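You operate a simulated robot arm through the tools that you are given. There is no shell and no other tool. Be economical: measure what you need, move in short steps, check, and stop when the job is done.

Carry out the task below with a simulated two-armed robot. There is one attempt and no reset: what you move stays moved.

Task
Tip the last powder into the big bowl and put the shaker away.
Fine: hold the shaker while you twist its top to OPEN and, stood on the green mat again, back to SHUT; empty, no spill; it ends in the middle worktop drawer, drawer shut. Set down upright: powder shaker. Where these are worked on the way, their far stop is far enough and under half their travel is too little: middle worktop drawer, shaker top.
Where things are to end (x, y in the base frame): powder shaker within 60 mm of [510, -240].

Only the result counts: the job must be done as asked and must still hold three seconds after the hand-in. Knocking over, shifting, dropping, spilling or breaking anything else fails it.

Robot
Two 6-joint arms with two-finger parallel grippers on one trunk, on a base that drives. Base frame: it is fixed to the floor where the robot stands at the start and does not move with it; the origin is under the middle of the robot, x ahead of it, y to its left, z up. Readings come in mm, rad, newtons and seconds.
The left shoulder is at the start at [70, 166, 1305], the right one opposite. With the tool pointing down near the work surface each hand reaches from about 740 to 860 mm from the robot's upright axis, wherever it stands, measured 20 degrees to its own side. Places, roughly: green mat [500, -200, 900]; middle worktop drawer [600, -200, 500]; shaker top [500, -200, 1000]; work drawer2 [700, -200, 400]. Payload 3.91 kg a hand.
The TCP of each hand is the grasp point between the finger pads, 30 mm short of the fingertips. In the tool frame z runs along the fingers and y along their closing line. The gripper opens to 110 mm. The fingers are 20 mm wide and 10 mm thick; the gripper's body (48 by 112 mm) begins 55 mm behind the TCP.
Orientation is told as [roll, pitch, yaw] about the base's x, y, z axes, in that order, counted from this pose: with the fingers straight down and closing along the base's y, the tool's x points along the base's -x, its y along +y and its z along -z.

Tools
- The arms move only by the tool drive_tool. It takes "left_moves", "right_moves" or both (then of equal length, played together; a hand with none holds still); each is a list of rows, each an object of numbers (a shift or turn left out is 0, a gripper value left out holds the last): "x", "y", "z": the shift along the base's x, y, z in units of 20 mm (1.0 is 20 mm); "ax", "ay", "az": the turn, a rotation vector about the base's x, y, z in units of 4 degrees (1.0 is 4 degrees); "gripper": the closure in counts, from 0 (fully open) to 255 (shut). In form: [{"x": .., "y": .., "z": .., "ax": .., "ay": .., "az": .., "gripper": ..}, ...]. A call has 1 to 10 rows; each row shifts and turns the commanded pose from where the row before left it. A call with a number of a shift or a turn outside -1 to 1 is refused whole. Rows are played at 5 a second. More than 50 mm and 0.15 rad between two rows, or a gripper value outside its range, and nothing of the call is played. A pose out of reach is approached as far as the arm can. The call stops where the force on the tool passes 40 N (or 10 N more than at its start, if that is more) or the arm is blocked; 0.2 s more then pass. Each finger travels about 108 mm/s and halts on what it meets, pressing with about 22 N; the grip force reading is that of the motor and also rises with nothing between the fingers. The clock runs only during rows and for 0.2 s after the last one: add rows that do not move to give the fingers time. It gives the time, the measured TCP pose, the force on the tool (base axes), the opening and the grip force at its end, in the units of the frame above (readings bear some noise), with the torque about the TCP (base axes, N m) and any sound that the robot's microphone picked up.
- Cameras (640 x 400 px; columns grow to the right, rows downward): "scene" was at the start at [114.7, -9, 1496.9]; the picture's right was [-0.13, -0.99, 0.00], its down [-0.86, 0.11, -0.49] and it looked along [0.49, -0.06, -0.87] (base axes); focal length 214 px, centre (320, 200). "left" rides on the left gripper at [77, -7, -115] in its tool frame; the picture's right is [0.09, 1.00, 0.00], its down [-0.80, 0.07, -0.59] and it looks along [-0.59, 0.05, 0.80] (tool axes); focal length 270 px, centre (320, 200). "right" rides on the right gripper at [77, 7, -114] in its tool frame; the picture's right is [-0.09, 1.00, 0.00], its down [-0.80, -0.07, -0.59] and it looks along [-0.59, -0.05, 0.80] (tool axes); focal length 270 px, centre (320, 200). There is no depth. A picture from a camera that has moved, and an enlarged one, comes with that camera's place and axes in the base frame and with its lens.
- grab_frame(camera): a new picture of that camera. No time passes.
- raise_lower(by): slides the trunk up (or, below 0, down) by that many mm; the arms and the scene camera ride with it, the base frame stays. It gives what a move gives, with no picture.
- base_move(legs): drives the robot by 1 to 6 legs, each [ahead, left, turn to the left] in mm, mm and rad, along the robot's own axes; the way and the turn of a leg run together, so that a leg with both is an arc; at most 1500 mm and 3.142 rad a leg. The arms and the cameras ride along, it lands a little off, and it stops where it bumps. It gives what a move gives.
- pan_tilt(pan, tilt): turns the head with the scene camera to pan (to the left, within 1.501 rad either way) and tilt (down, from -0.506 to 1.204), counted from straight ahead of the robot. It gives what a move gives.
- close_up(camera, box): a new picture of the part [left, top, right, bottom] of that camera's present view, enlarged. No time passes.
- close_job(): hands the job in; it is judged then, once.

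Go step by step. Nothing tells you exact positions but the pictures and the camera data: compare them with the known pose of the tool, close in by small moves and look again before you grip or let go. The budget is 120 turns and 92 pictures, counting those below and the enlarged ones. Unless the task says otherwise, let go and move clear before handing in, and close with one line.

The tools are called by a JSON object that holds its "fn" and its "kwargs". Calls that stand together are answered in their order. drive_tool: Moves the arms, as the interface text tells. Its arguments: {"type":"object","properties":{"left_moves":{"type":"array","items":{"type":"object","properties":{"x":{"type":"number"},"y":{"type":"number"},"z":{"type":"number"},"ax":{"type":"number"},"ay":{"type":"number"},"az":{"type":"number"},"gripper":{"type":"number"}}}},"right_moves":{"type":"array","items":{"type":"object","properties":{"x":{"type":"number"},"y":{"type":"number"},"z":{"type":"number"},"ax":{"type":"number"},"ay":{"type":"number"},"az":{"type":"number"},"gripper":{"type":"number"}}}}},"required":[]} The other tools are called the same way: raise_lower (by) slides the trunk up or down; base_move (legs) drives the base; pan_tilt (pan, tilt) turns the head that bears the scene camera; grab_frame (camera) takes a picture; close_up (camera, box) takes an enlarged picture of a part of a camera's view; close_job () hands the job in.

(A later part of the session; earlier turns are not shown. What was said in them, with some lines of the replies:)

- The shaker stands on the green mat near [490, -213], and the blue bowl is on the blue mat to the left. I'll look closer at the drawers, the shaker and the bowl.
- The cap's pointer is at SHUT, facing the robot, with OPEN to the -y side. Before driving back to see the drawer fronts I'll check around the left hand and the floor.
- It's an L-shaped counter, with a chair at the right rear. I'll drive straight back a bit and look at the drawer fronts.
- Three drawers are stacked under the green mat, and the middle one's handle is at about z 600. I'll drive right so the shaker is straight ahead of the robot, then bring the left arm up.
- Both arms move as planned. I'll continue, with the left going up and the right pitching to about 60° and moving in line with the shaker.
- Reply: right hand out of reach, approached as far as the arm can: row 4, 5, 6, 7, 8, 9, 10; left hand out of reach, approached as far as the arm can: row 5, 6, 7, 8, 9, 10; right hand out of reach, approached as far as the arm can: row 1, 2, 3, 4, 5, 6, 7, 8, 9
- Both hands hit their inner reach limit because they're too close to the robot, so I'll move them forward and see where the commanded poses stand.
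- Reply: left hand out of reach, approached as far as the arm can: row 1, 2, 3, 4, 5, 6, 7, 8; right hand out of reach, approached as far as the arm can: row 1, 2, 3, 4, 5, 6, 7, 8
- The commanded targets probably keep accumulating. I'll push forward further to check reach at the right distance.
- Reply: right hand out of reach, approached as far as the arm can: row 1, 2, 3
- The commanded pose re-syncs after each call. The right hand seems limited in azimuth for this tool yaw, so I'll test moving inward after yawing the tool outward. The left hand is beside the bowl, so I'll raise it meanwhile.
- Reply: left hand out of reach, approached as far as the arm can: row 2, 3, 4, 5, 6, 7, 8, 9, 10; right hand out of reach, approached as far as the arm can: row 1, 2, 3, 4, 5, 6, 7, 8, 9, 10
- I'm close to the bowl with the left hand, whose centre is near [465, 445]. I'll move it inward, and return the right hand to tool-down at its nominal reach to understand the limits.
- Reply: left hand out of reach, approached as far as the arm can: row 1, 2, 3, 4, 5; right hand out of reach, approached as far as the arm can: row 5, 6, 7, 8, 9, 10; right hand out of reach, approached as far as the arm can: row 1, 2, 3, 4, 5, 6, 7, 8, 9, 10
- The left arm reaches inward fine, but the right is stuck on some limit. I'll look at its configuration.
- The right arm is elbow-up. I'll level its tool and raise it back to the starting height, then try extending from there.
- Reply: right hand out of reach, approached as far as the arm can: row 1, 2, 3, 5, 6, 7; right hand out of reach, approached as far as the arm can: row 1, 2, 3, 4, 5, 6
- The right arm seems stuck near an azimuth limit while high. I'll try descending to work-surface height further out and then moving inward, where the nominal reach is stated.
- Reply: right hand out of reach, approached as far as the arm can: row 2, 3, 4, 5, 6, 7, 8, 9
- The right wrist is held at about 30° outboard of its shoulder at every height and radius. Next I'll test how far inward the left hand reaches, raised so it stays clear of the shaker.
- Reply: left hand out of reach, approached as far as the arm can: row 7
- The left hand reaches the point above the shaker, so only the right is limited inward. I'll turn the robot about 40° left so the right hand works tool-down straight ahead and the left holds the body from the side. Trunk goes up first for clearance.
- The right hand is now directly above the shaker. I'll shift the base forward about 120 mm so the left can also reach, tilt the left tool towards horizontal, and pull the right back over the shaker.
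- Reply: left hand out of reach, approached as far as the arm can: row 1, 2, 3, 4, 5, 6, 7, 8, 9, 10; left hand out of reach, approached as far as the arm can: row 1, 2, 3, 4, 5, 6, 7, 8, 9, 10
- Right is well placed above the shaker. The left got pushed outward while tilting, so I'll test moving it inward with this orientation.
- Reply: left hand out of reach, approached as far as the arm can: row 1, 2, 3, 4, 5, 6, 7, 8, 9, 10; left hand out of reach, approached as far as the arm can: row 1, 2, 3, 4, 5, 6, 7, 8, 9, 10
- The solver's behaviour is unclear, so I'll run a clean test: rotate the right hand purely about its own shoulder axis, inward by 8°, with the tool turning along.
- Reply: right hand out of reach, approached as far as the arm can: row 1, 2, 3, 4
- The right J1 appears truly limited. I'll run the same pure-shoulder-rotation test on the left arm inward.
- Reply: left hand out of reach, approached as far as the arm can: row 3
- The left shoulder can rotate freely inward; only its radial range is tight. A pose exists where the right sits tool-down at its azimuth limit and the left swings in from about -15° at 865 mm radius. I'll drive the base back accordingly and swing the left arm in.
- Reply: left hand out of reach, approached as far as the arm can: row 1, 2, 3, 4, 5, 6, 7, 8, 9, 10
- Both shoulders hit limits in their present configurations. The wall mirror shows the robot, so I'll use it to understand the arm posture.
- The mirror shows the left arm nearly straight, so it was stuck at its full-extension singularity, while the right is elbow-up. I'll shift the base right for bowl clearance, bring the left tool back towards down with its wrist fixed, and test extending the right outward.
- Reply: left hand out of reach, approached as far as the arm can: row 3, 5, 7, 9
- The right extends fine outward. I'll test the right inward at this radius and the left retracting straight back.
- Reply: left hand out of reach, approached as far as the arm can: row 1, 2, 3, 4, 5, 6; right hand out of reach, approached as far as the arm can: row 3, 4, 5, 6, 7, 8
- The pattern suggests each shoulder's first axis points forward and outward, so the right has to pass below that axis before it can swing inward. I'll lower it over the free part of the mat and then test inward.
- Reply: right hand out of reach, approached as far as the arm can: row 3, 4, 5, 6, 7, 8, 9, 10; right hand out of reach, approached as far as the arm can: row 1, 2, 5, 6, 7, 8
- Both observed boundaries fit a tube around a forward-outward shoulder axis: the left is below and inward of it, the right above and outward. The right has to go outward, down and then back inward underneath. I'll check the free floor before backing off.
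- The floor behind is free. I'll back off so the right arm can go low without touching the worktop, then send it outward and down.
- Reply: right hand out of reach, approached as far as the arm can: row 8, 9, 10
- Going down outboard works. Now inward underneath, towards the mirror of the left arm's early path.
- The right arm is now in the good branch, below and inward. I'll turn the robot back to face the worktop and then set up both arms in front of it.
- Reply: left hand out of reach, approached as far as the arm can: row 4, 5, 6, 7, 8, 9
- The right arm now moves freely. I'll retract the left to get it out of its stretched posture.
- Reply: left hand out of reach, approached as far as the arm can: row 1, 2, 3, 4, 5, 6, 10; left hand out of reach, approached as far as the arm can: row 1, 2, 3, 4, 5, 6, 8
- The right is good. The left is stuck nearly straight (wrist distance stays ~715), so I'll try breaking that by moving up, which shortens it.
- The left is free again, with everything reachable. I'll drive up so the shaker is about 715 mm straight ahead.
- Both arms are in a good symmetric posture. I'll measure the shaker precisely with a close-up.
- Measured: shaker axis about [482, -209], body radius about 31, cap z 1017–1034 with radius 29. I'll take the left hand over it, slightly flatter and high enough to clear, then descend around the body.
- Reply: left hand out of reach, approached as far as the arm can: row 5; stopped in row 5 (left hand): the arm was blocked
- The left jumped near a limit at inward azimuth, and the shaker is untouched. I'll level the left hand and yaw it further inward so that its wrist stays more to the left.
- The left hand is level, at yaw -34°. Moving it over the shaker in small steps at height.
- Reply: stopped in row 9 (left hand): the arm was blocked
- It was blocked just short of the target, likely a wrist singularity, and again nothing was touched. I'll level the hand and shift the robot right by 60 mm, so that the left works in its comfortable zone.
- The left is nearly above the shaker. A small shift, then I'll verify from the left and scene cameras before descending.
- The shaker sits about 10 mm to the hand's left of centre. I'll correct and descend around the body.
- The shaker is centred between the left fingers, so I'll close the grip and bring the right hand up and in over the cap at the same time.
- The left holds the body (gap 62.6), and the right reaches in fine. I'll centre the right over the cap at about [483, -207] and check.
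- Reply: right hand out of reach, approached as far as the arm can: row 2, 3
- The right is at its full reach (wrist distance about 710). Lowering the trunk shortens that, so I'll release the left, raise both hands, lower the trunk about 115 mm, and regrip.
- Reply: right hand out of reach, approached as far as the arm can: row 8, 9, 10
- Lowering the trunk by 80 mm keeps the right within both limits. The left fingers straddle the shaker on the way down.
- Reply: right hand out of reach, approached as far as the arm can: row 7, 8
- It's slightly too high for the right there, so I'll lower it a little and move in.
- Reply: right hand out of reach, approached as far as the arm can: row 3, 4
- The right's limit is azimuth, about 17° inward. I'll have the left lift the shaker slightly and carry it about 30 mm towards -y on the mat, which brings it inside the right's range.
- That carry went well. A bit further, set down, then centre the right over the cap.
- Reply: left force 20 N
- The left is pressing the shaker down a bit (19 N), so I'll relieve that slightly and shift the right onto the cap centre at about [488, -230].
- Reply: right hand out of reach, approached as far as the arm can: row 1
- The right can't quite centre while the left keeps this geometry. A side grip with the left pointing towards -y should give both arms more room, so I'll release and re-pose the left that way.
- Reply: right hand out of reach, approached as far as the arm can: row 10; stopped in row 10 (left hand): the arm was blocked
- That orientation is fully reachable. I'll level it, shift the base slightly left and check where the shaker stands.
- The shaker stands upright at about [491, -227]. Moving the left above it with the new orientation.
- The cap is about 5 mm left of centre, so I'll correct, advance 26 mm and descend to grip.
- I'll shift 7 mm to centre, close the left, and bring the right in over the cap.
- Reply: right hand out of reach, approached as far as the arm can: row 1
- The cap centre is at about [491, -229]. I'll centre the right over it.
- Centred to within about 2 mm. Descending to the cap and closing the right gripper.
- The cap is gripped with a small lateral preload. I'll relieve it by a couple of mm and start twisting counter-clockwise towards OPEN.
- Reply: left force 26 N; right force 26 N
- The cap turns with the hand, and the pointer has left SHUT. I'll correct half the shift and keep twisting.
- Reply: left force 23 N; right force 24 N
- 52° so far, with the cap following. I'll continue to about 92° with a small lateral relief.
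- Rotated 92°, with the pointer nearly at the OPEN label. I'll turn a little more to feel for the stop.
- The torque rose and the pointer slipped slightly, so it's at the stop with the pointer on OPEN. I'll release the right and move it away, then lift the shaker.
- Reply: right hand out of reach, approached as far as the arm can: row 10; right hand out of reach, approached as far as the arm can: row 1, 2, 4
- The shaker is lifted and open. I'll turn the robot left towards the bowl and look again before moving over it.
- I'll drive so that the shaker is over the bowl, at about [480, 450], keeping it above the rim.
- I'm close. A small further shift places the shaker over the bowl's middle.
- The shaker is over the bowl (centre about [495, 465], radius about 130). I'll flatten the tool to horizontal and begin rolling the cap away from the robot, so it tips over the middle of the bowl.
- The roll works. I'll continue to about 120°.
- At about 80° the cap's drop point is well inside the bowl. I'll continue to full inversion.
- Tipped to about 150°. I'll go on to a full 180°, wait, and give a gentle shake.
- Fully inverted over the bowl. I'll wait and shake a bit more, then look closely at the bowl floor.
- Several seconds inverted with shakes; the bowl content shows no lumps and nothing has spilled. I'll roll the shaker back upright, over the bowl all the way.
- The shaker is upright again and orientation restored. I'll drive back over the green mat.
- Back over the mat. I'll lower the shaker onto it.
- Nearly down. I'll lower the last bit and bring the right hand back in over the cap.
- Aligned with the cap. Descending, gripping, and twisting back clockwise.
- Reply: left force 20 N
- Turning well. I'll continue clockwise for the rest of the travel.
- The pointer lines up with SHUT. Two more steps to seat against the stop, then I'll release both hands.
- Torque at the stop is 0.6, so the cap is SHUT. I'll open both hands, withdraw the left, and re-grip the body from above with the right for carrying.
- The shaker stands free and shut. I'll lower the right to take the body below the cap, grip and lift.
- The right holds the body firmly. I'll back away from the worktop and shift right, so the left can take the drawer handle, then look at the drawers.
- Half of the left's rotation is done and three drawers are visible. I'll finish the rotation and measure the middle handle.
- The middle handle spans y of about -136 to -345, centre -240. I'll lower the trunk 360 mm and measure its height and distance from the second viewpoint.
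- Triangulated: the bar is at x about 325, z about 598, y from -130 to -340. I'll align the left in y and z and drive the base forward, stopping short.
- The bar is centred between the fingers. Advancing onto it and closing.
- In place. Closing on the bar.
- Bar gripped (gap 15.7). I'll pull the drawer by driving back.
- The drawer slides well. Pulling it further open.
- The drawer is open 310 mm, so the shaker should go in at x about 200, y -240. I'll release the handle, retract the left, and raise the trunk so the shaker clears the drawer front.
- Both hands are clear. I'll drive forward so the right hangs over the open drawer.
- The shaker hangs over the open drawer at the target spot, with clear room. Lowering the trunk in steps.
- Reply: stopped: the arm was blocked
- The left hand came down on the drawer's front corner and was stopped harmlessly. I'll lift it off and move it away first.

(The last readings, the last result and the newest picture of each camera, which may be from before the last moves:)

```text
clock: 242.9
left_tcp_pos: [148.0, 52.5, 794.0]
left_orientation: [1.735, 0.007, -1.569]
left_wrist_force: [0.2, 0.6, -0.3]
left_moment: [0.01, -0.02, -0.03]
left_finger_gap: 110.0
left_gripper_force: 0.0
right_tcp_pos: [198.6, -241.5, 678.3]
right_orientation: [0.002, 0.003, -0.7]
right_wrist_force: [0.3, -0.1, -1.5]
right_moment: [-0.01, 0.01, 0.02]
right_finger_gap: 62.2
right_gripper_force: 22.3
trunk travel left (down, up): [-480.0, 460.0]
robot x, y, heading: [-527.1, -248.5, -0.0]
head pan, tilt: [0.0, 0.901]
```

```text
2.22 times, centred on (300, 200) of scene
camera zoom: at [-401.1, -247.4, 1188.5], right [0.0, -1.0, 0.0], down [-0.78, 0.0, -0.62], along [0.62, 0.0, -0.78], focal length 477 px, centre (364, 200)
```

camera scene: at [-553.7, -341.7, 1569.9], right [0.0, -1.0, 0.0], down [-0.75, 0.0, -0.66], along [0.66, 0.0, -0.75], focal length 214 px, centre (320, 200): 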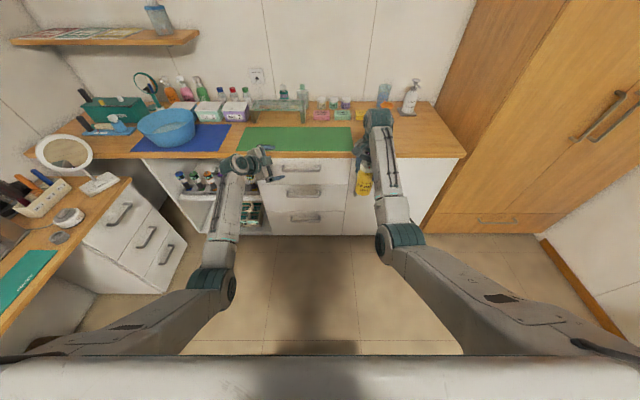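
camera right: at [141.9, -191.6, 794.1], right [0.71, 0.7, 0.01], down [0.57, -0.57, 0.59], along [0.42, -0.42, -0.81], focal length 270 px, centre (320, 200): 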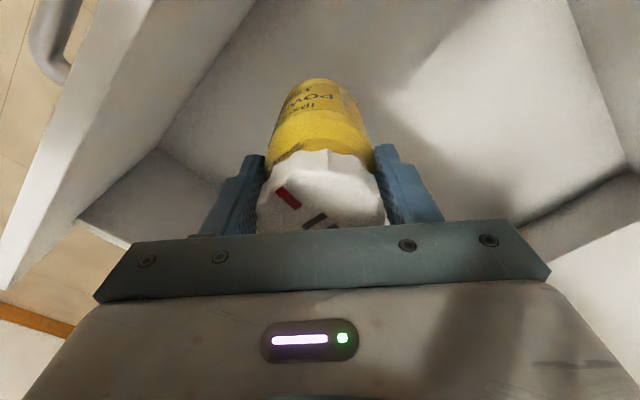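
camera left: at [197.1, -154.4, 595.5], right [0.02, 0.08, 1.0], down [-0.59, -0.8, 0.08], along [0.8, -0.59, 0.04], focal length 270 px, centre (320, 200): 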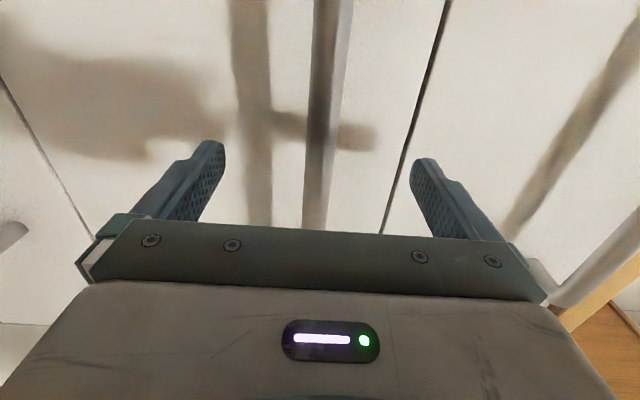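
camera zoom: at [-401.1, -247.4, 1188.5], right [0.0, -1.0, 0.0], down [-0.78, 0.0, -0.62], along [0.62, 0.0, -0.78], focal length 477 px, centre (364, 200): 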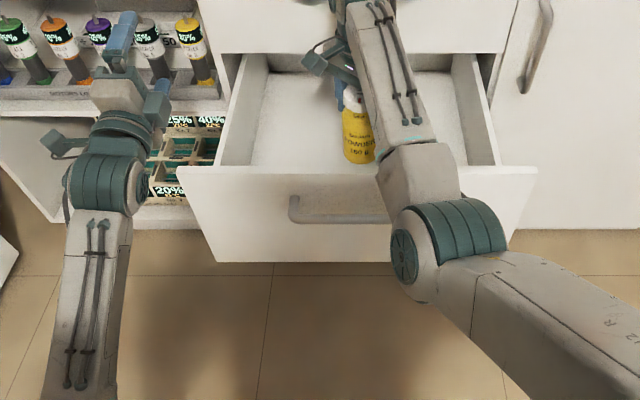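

Left is clear. Lowering the shaker gently with the arm until it touches the drawer floor.

{"fn": "drive_tool", "kwargs": {"right_moves": [{"z": -0.5}, {"z": -0.5}, {"z": -0.5}, {"z": -0.3}, {}]}}

{"fn": "grab_frame", "kwargs": {"camera": "right"}}

```text
clock: 244.1
left_tcp_pos: [148.1, 51.2, 794.0]
left_orientation: [1.734, 0.009, -1.567]
left_wrist_force: [0.0, -0.8, 0.2]
left_moment: [-0.01, 0.01, 0.01]
left_finger_gap: 110.0
left_gripper_force: 0.0
right_tcp_pos: [199.6, -240.5, 643.7]
right_orientation: [0.002, 0.002, -0.699]
right_wrist_force: [0.2, 0.5, -1.1]
right_moment: [-0.02, 0.02, 0.02]
right_finger_gap: 62.2
right_gripper_force: 22.1
trunk travel left (down, up): [-480.0, 460.0]
robot x, y, heading: [-527.3, -246.2, -0.002]
head pan, tilt: [0.0, 0.901]
```

```text
10 pictures are left
camera right: at [143.6, -187.6, 759.0], right [0.71, 0.71, 0.0], down [0.57, -0.57, 0.59], along [0.42, -0.42, -0.81], focal length 270 px, centre (320, 200)
```

right: 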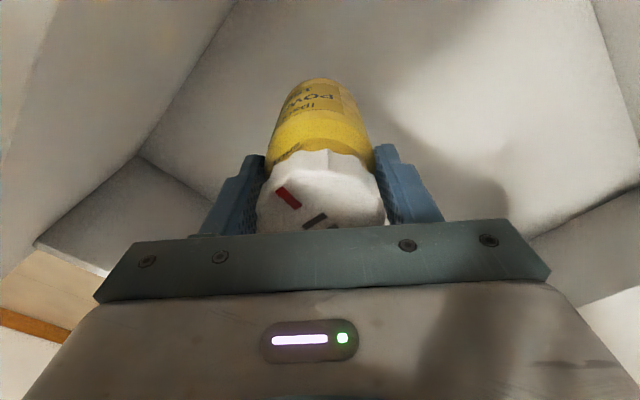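

Not yet touching. Lowering further in small steps.

{"fn": "drive_tool", "kwargs": {"right_moves": [{"z": -0.25}, {"z": -0.25}, {"z": -0.2}, {"z": -0.2}, {}]}}

```text
clock: 245.3
left_tcp_pos: [147.7, 52.1, 793.9]
left_orientation: [1.735, 0.007, -1.567]
left_wrist_force: [-0.4, 0.0, 0.5]
left_moment: [-0.01, 0.02, 0.02]
left_finger_gap: 110.2
left_gripper_force: 0.0
right_tcp_pos: [198.3, -240.3, 625.2]
right_orientation: [0.001, 0.001, -0.701]
right_wrist_force: [0.5, -0.6, 0.4]
right_moment: [0.02, 0.01, -0.01]
right_finger_gap: 62.2
right_gripper_force: 22.0
trunk travel left (down, up): [-480.0, 460.0]
robot x, y, heading: [-526.0, -249.7, -0.002]
head pan, tilt: [0.0, 0.901]
```

{"fn": "drive_tool", "kwargs": {"right_moves": [{"z": -0.1}, {"z": -0.1}, {}]}}

```text
clock: 246.1
left_tcp_pos: [147.1, 51.9, 793.1]
left_orientation: [1.735, 0.005, -1.567]
left_wrist_force: [0.8, 0.0, 0.0]
left_moment: [0.04, -0.03, -0.04]
left_finger_gap: 110.1
left_gripper_force: 0.1
right_tcp_pos: [198.4, -241.0, 621.3]
right_orientation: [0.0, 0.001, -0.7]
right_wrist_force: [-0.7, 0.1, -1.4]
right_moment: [-0.02, -0.02, 0.03]
right_finger_gap: 62.2
right_gripper_force: 22.5
trunk travel left (down, up): [-480.0, 460.0]
robot x, y, heading: [-525.0, -247.6, -0.002]
head pan, tilt: [0.0, 0.901]
```

Still free. Continuing down carefully.

{"fn": "drive_tool", "kwargs": {"right_moves": [{"z": -0.12}, {"z": -0.12}, {"z": -0.12}, {"z": -0.12}, {}]}}

```text
clock: 247.3
left_tcp_pos: [147.7, 51.2, 794.1]
left_orientation: [1.735, 0.007, -1.568]
left_wrist_force: [0.3, -0.9, -0.5]
left_moment: [0.0, 0.0, 0.02]
left_finger_gap: 109.9
left_gripper_force: 0.1
right_tcp_pos: [198.1, -240.8, 612.2]
right_orientation: [0.001, 0.003, -0.699]
right_wrist_force: [0.5, -0.7, -1.1]
right_moment: [0.0, 0.0, 0.02]
right_finger_gap: 62.3
right_gripper_force: 22.0
trunk travel left (down, up): [-480.0, 460.0]
robot x, y, heading: [-525.2, -246.9, 0.001]
head pan, tilt: [0.0, 0.901]
```

The drawer is deeper than I assumed, with the floor likely near z 420. I'll go on lowering while watching the force.

{"fn": "drive_tool", "kwargs": {"right_moves": [{"z": -0.5}, {"z": -0.5}, {"z": -0.5}, {"z": -0.3}, {}]}}

{"fn": "grab_frame", "kwargs": {"camera": "right"}}

{"fn": "close_up", "kwargs": {"camera": "scene", "box": [240, 120, 420, 260]}}

```text
clock: 248.5
left_tcp_pos: [147.4, 52.2, 794.9]
left_orientation: [1.734, 0.008, -1.567]
left_wrist_force: [0.7, 0.2, 0.1]
left_moment: [-0.02, 0.0, 0.0]
left_finger_gap: 110.0
left_gripper_force: 0.0
right_tcp_pos: [200.3, -240.7, 575.6]
right_orientation: [0.003, 0.003, -0.699]
right_wrist_force: [0.0, -0.2, -0.7]
right_moment: [-0.02, -0.01, 0.03]
right_finger_gap: 62.2
right_gripper_force: 21.8
trunk travel left (down, up): [-480.0, 460.0]
robot x, y, heading: [-525.2, -243.1, -0.001]
head pan, tilt: [0.0, 0.901]
```

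```text
9 pictures are left
camera right: at [143.4, -187.4, 691.5], right [0.71, 0.71, 0.0], down [0.57, -0.57, 0.59], along [0.42, -0.42, -0.81], focal length 270 px, centre (320, 200)
```

right: 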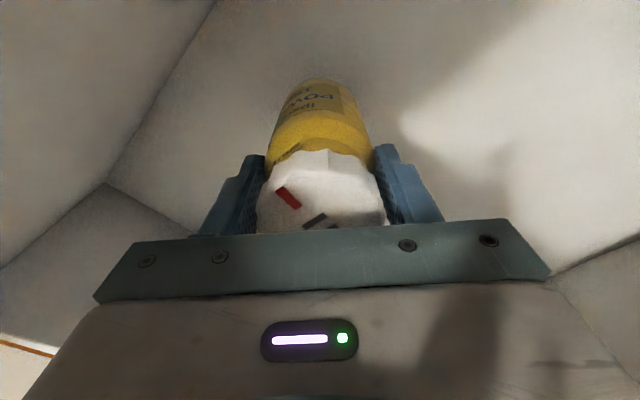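

```text
2.86 times, centred on (330, 190) of scene
camera zoom: at [-401.4, -247.9, 1188.5], right [0.0, -1.0, 0.0], down [-0.78, 0.0, -0.62], along [0.62, 0.0, -0.78], focal length 613 px, centre (291, 229)
```

zoom: 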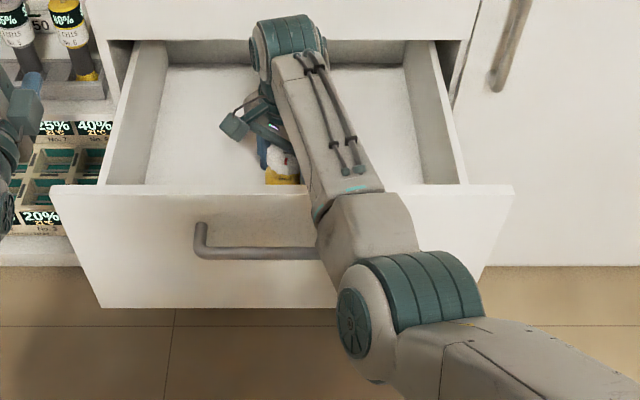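

Continuing in small force-checked steps.

{"fn": "drive_tool", "kwargs": {"right_moves": [{"z": -0.2}, {"z": -0.2}, {"z": -0.2}, {"z": -0.2}, {}]}}

```text
clock: 249.7
left_tcp_pos: [147.2, 51.2, 794.1]
left_orientation: [1.735, 0.004, -1.567]
left_wrist_force: [-0.1, 0.9, 0.1]
left_moment: [-0.02, -0.02, -0.01]
left_finger_gap: 109.8
left_gripper_force: 0.0
right_tcp_pos: [198.7, -241.4, 559.1]
right_orientation: [0.002, 0.002, -0.7]
right_wrist_force: [-0.2, 0.0, 0.0]
right_moment: [0.02, -0.05, -0.02]
right_finger_gap: 62.3
right_gripper_force: 22.0
trunk travel left (down, up): [-480.0, 460.0]
robot x, y, heading: [-528.3, -249.2, 0.001]
head pan, tilt: [0.0, 0.901]
```

{"fn": "drive_tool", "kwargs": {"right_moves": [{"z": -0.15}, {"z": -0.15}, {"z": -0.15}, {"z": -0.15}, {}]}}

```text
clock: 250.9
left_tcp_pos: [148.3, 51.8, 794.9]
left_orientation: [1.734, 0.005, -1.57]
left_wrist_force: [-0.3, -0.4, 0.8]
left_moment: [-0.02, -0.03, 0.05]
left_finger_gap: 109.9
left_gripper_force: 0.0
right_tcp_pos: [198.9, -242.8, 547.8]
right_orientation: [0.003, 0.002, -0.699]
right_wrist_force: [0.2, 0.2, -1.1]
right_moment: [0.01, 0.02, -0.02]
right_finger_gap: 62.0
right_gripper_force: 21.8
trunk travel left (down, up): [-480.0, 460.0]
robot x, y, heading: [-531.3, -245.1, -0.002]
head pan, tilt: [0.0, 0.901]
```

{"fn": "drive_tool", "kwargs": {"right_moves": [{"z": -0.15}, {"z": -0.15}, {"z": -0.15}, {"z": -0.1}, {}]}}

```text
clock: 252.1
left_tcp_pos: [145.5, 52.9, 796.1]
left_orientation: [1.738, 0.007, -1.569]
left_wrist_force: [0.5, 0.8, 0.1]
left_moment: [-0.01, 0.02, 0.0]
left_finger_gap: 110.0
left_gripper_force: 0.0
right_tcp_pos: [197.9, -240.3, 541.1]
right_orientation: [0.006, 0.0, -0.7]
right_wrist_force: [0.9, 0.2, 22.0]
right_moment: [-0.08, -0.05, 0.03]
right_finger_gap: 62.5
right_gripper_force: 22.0
trunk travel left (down, up): [-480.0, 460.0]
robot x, y, heading: [-529.8, -247.3, -0.001]
head pan, tilt: [0.0, 0.901]
```

Contact at 22 N. I'll relieve slightly, open, and lift straight up.

{"fn": "drive_tool", "kwargs": {"right_moves": [{"z": 0.12}, {}, {"gripper": 0}, {"gripper": 0}, {"gripper": 0}, {"gripper": 0}, {"z": 1}, {"z": 1}, {"z": 1}, {"z": 1}]}}

{"fn": "grab_frame", "kwargs": {"camera": "right"}}

```text
clock: 254.3
left_tcp_pos: [148.2, 53.7, 793.7]
left_orientation: [1.736, 0.007, -1.568]
left_wrist_force: [-1.0, 0.7, 0.1]
left_moment: [0.01, 0.0, -0.01]
left_finger_gap: 109.9
left_gripper_force: 0.1
right_tcp_pos: [198.7, -241.9, 619.4]
right_orientation: [0.002, 0.001, -0.699]
right_wrist_force: [0.1, 0.8, -0.5]
right_moment: [0.0, 0.0, 0.0]
right_finger_gap: 110.2
right_gripper_force: 0.1
trunk travel left (down, up): [-480.0, 460.0]
robot x, y, heading: [-524.1, -247.2, -0.003]
head pan, tilt: [0.0, 0.901]
```

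```text
7 pictures are left
camera right: at [143.5, -187.7, 735.5], right [0.71, 0.71, 0.0], down [0.57, -0.57, 0.59], along [0.42, -0.42, -0.81], focal length 270 px, centre (320, 200)
```

right: 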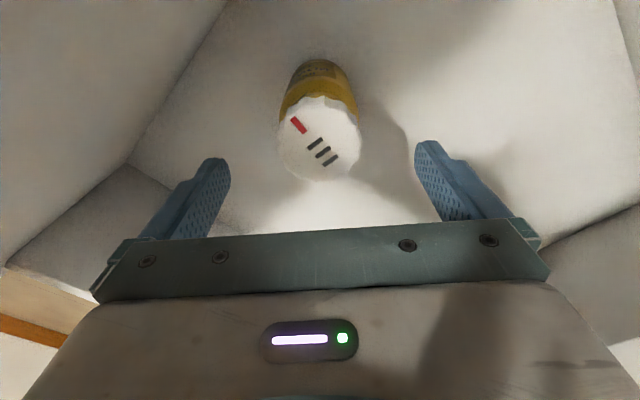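

The shaker stands upright in the drawer. I'll lift the right clear, back off, and set the left (closed) to push the drawer front.

{"fn": "drive_tool", "kwargs": {"left_moves": [{"gripper": 255}, {"gripper": 255}, {"gripper": 255}, {"gripper": 255}, {"gripper": 255}, {}, {}], "right_moves": [{"z": 1}, {"z": 1}, {"z": 1}, {"z": 1}, {"z": 1}, {"z": 0.5}, {}]}}

{"fn": "base_move", "kwargs": {"legs": [[-430, 0, 0], [0, -93, 0]]}}

{"fn": "raise_lower", "kwargs": {"by": -180}}

{"fn": "drive_tool", "kwargs": {"left_moves": [{"y": -1, "ay": 0.9, "x": 0.8}, {"y": -1, "ay": 0.9, "x": 0.8}, {"y": -1, "ay": 0.6, "x": 0.8}, {"y": -1, "x": 0.8}, {"y": -1, "x": 0.8}, {"y": -1, "x": 0.8}, {"y": -1, "x": 0.8}, {"y": -1, "x": 0.8}, {"y": -1, "x": 0.8}, {"y": -0.8, "x": 0.8}], "right_moves": [{"y": -1}, {"y": -1}, {"y": -1}, {"y": -1}, {"y": -1}, {"y": -1}, {"y": -1}, {}, {}, {}]}}

```text
clock: 255.9
left_tcp_pos: [147.7, 52.1, 794.3]
left_orientation: [1.734, 0.007, -1.567]
left_wrist_force: [-0.3, -1.2, -0.7]
left_moment: [0.0, 0.0, -0.02]
left_finger_gap: 0.0
left_gripper_force: 22.3
right_tcp_pos: [199.1, -240.9, 729.2]
right_orientation: [0.002, 0.002, -0.699]
right_wrist_force: [0.0, 0.4, -0.3]
right_moment: [0.03, 0.02, 0.01]
right_finger_gap: 110.1
right_gripper_force: 0.0
trunk travel left (down, up): [-480.0, 460.0]
robot x, y, heading: [-524.9, -249.6, 0.001]
head pan, tilt: [0.0, 0.901]
```

```text
clock: 259.2
left_tcp_pos: [-284.2, -42.1, 794.0]
left_orientation: [1.733, 0.008, -1.568]
left_wrist_force: [0.0, -0.4, -0.2]
left_moment: [0.0, 0.0, 0.01]
left_finger_gap: 0.2
left_gripper_force: 21.7
right_tcp_pos: [-234.1, -334.1, 728.0]
right_orientation: [0.002, 0.002, -0.702]
right_wrist_force: [-0.7, -0.3, -0.4]
right_moment: [0.02, 0.05, 0.03]
right_finger_gap: 109.8
right_gripper_force: 0.1
trunk travel left (down, up): [-480.0, 460.0]
robot x, y, heading: [-958.4, -341.6, -0.002]
head pan, tilt: [0.0, 0.901]
```

```text
clock: 261.2
left_tcp_pos: [-284.7, -41.9, 614.1]
left_orientation: [1.737, 0.007, -1.568]
left_wrist_force: [1.1, -0.4, 0.3]
left_moment: [-0.06, 0.03, 0.02]
left_finger_gap: 0.0
left_gripper_force: 21.7
right_tcp_pos: [-234.5, -335.2, 549.6]
right_orientation: [0.0, 0.001, -0.702]
right_wrist_force: [-0.7, 0.4, -0.2]
right_moment: [0.0, 0.03, -0.03]
right_finger_gap: 110.0
right_gripper_force: 0.0
trunk travel left (down, up): [-300.0, 640.0]
robot x, y, heading: [-956.5, -340.8, 0.0]
head pan, tilt: [0.0, 0.901]
```

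```text
clock: 263.4
left_tcp_pos: [-124.4, -237.8, 612.4]
left_orientation: [1.565, 0.007, -1.569]
left_wrist_force: [1.0, 0.2, 0.3]
left_moment: [0.01, 0.03, 0.02]
left_finger_gap: 0.0
left_gripper_force: 21.8
right_tcp_pos: [-215.2, -469.1, 535.7]
right_orientation: [0.003, 0.002, -0.701]
right_wrist_force: [-0.2, -0.6, 0.1]
right_moment: [0.04, -0.02, 0.01]
right_finger_gap: 110.0
right_gripper_force: 0.0
right hand out of reach, approached as far as the arm can: row 3, 4, 5, 6, 7
trunk travel left (down, up): [-300.0, 640.0]
robot x, y, heading: [-957.6, -338.4, -0.001]
head pan, tilt: [0.0, 0.901]
```

The left is level behind the drawer front. I'll lower it below the handle and approach the front gently.

{"fn": "drive_tool", "kwargs": {"left_moves": [{"z": -1}, {"z": -1}, {"z": -1}, {"z": -1}, {}]}}

{"fn": "base_move", "kwargs": {"legs": [[110, 0, 0]]}}

{"fn": "close_up", "kwargs": {"camera": "scene", "box": [200, 60, 440, 240]}}

```text
clock: 264.6
left_tcp_pos: [-123.0, -236.5, 534.8]
left_orientation: [1.567, 0.007, -1.569]
left_wrist_force: [-0.8, 0.1, 0.3]
left_moment: [-0.01, 0.03, 0.0]
left_finger_gap: 0.0
left_gripper_force: 22.0
right_tcp_pos: [-214.8, -468.8, 535.6]
right_orientation: [0.001, 0.001, -0.701]
right_wrist_force: [-0.5, 0.0, -0.3]
right_moment: [-0.02, -0.01, 0.02]
right_finger_gap: 110.0
right_gripper_force: 0.0
trunk travel left (down, up): [-300.0, 640.0]
robot x, y, heading: [-961.6, -339.5, -0.001]
head pan, tilt: [0.0, 0.901]
```

```text
clock: 265.8
left_tcp_pos: [-14.2, -235.9, 534.5]
left_orientation: [1.568, 0.007, -1.568]
left_wrist_force: [0.7, -0.3, -0.1]
left_moment: [0.02, -0.02, 0.02]
left_finger_gap: 0.2
left_gripper_force: 21.9
right_tcp_pos: [-104.6, -470.2, 535.8]
right_orientation: [0.001, 0.001, -0.699]
right_wrist_force: [0.9, -0.5, 0.6]
right_moment: [0.0, -0.01, 0.0]
right_finger_gap: 110.1
right_gripper_force: 0.1
trunk travel left (down, up): [-300.0, 640.0]
robot x, y, heading: [-850.6, -337.6, 0.001]
head pan, tilt: [0.0, 0.901]
```

```text
2.22 times, centred on (320, 150) of scene
camera zoom: at [-723.0, -340.7, 1008.4], right [0.0, -1.0, 0.0], down [-0.78, 0.0, -0.62], along [0.62, 0.0, -0.78], focal length 477 px, centre (320, 311)
```

zoom: 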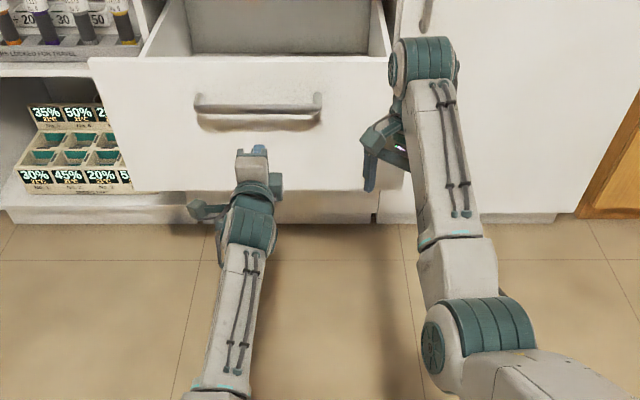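

Left fist leads the right hand by 120 mm, so only it will touch. Pushing the drawer in gently.

{"fn": "base_move", "kwargs": {"legs": [[28, 0, 0], [15, 0, 0], [100, 0, 0], [100, 0, 0]]}}

{"fn": "close_up", "kwargs": {"camera": "scene", "box": [200, 60, 440, 240]}}

```text
clock: 268.5
left_tcp_pos: [229.9, -236.9, 533.3]
left_orientation: [1.564, 0.007, -1.569]
left_wrist_force: [-0.9, -0.2, -0.2]
left_moment: [0.01, -0.02, 0.04]
left_finger_gap: 0.0
left_gripper_force: 21.8
right_tcp_pos: [140.4, -470.7, 535.4]
right_orientation: [0.001, 0.002, -0.701]
right_wrist_force: [0.1, -0.2, 0.2]
right_moment: [0.01, 0.01, -0.01]
right_finger_gap: 109.9
right_gripper_force: 0.0
trunk travel left (down, up): [-300.0, 640.0]
robot x, y, heading: [-604.7, -341.6, -0.004]
head pan, tilt: [0.0, 0.901]
```

```text
2.22 times, centred on (320, 150) of scene
camera zoom: at [-479.4, -340.9, 1008.4], right [0.0, -1.0, 0.0], down [-0.78, 0.0, -0.62], along [0.62, 0.0, -0.78], focal length 477 px, centre (320, 311)
```

zoom: 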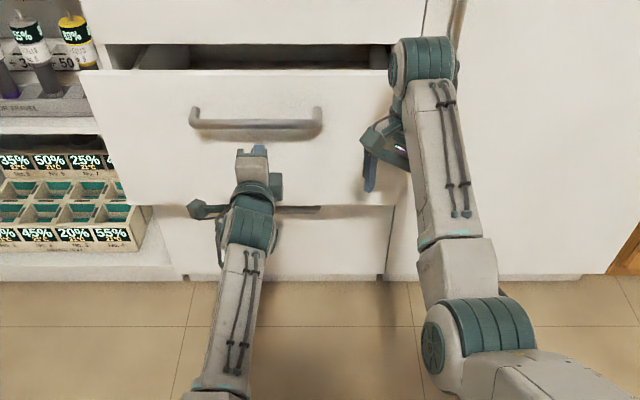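

About 100 mm remain. Continuing until it seats.

{"fn": "base_move", "kwargs": {"legs": [[70, 0, 0], [20, 0, 0], [12, 0, 0]]}}

{"fn": "close_up", "kwargs": {"camera": "scene", "box": [200, 60, 440, 240]}}

```text
clock: 270.3
left_tcp_pos: [330.5, -236.7, 532.9]
left_orientation: [1.565, 0.008, -1.568]
left_wrist_force: [0.5, -0.5, -0.6]
left_moment: [0.01, 0.01, 0.01]
left_finger_gap: 0.0
left_gripper_force: 22.1
right_tcp_pos: [240.2, -470.9, 535.6]
right_orientation: [0.001, 0.001, -0.701]
right_wrist_force: [-0.4, 0.5, 0.8]
right_moment: [-0.05, 0.01, 0.01]
right_finger_gap: 110.1
right_gripper_force: 0.0
trunk travel left (down, up): [-300.0, 640.0]
robot x, y, heading: [-505.2, -337.8, -0.002]
head pan, tilt: [0.0, 0.901]
```

```text
2.22 times, centred on (320, 150) of scene
camera zoom: at [-378.5, -341.0, 1008.4], right [0.0, -1.0, 0.0], down [-0.78, 0.0, -0.62], along [0.62, 0.0, -0.78], focal length 477 px, centre (320, 311)
```

zoom: 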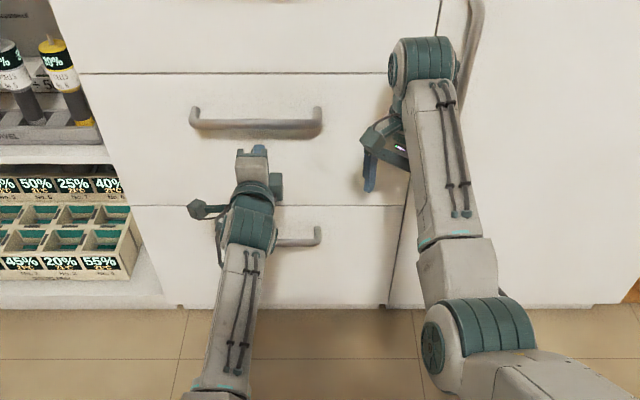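

It looks flush. I'll press lightly with the arm to confirm it's fully seated, then back off.

{"fn": "drive_tool", "kwargs": {"left_moves": [{"x": 0.2}, {"x": 0.2}, {"x": 0.2}, {"x": 0.2}, {}]}}

```text
clock: 271.2
left_tcp_pos: [339.9, -237.7, 534.2]
left_orientation: [1.565, 0.006, -1.57]
left_wrist_force: [-17.7, 0.6, 4.3]
left_moment: [0.03, -0.18, -0.18]
left_finger_gap: 0.0
left_gripper_force: 22.0
right_tcp_pos: [237.7, -468.7, 537.5]
right_orientation: [0.002, 0.0, -0.699]
right_wrist_force: [-0.1, -0.7, 0.5]
right_moment: [0.02, 0.02, -0.02]
right_finger_gap: 110.2
right_gripper_force: 0.1
trunk travel left (down, up): [-300.0, 640.0]
robot x, y, heading: [-504.0, -341.0, -0.001]
head pan, tilt: [0.0, 0.901]
stopped in row 4 (left hand): the force on the tool passed its limit (the readings are from after the stop); the commanded pose is now the measured one
```

It pressed against a firm stop, so the drawer is shut. Backing off clear and taking a last look.

{"fn": "base_move", "kwargs": {"legs": [[-200, 0, 0]]}}

{"fn": "grab_frame", "kwargs": {"camera": "scene"}}

```text
clock: 272.8
left_tcp_pos: [141.5, -237.3, 531.6]
left_orientation: [1.564, 0.007, -1.569]
left_wrist_force: [1.0, 0.7, -0.6]
left_moment: [0.01, 0.04, 0.0]
left_finger_gap: 0.0
left_gripper_force: 22.0
right_tcp_pos: [39.4, -469.4, 536.7]
right_orientation: [0.001, -0.001, -0.699]
right_wrist_force: [0.8, 0.7, 0.3]
right_moment: [0.01, -0.01, 0.03]
right_finger_gap: 110.2
right_gripper_force: 0.0
trunk travel left (down, up): [-300.0, 640.0]
robot x, y, heading: [-703.2, -340.0, -0.003]
head pan, tilt: [0.0, 0.901]
```

```text
3 pictures are left
camera scene: at [-580.8, -340.7, 1008.7], right [0.0, -1.0, 0.0], down [-0.78, 0.0, -0.62], along [0.62, 0.0, -0.78], focal length 214 px, centre (320, 200)
```

scene: 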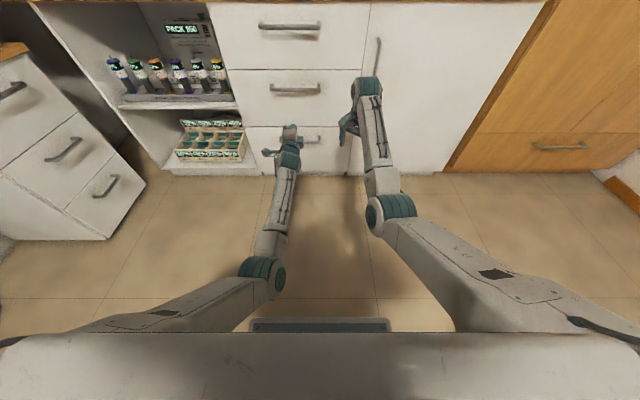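

The middle drawer is shut with the shaker inside, nothing else looks disturbed, and both hands are clear, so I'm handing in.

{"fn": "close_job", "kwargs": {}}

```text
The job is handed in.
```

I tipped the shaker out over the big bowl, turned its top back to SHUT on the green mat, and stood it upright in the middle worktop drawer, which is shut. I could not see the powder itself, so "empty" rests on the shaker being held upside down over the bowl for several seconds and shaken. I saw no spill, and by the drawer's measured travel it should stand near [510, -240].
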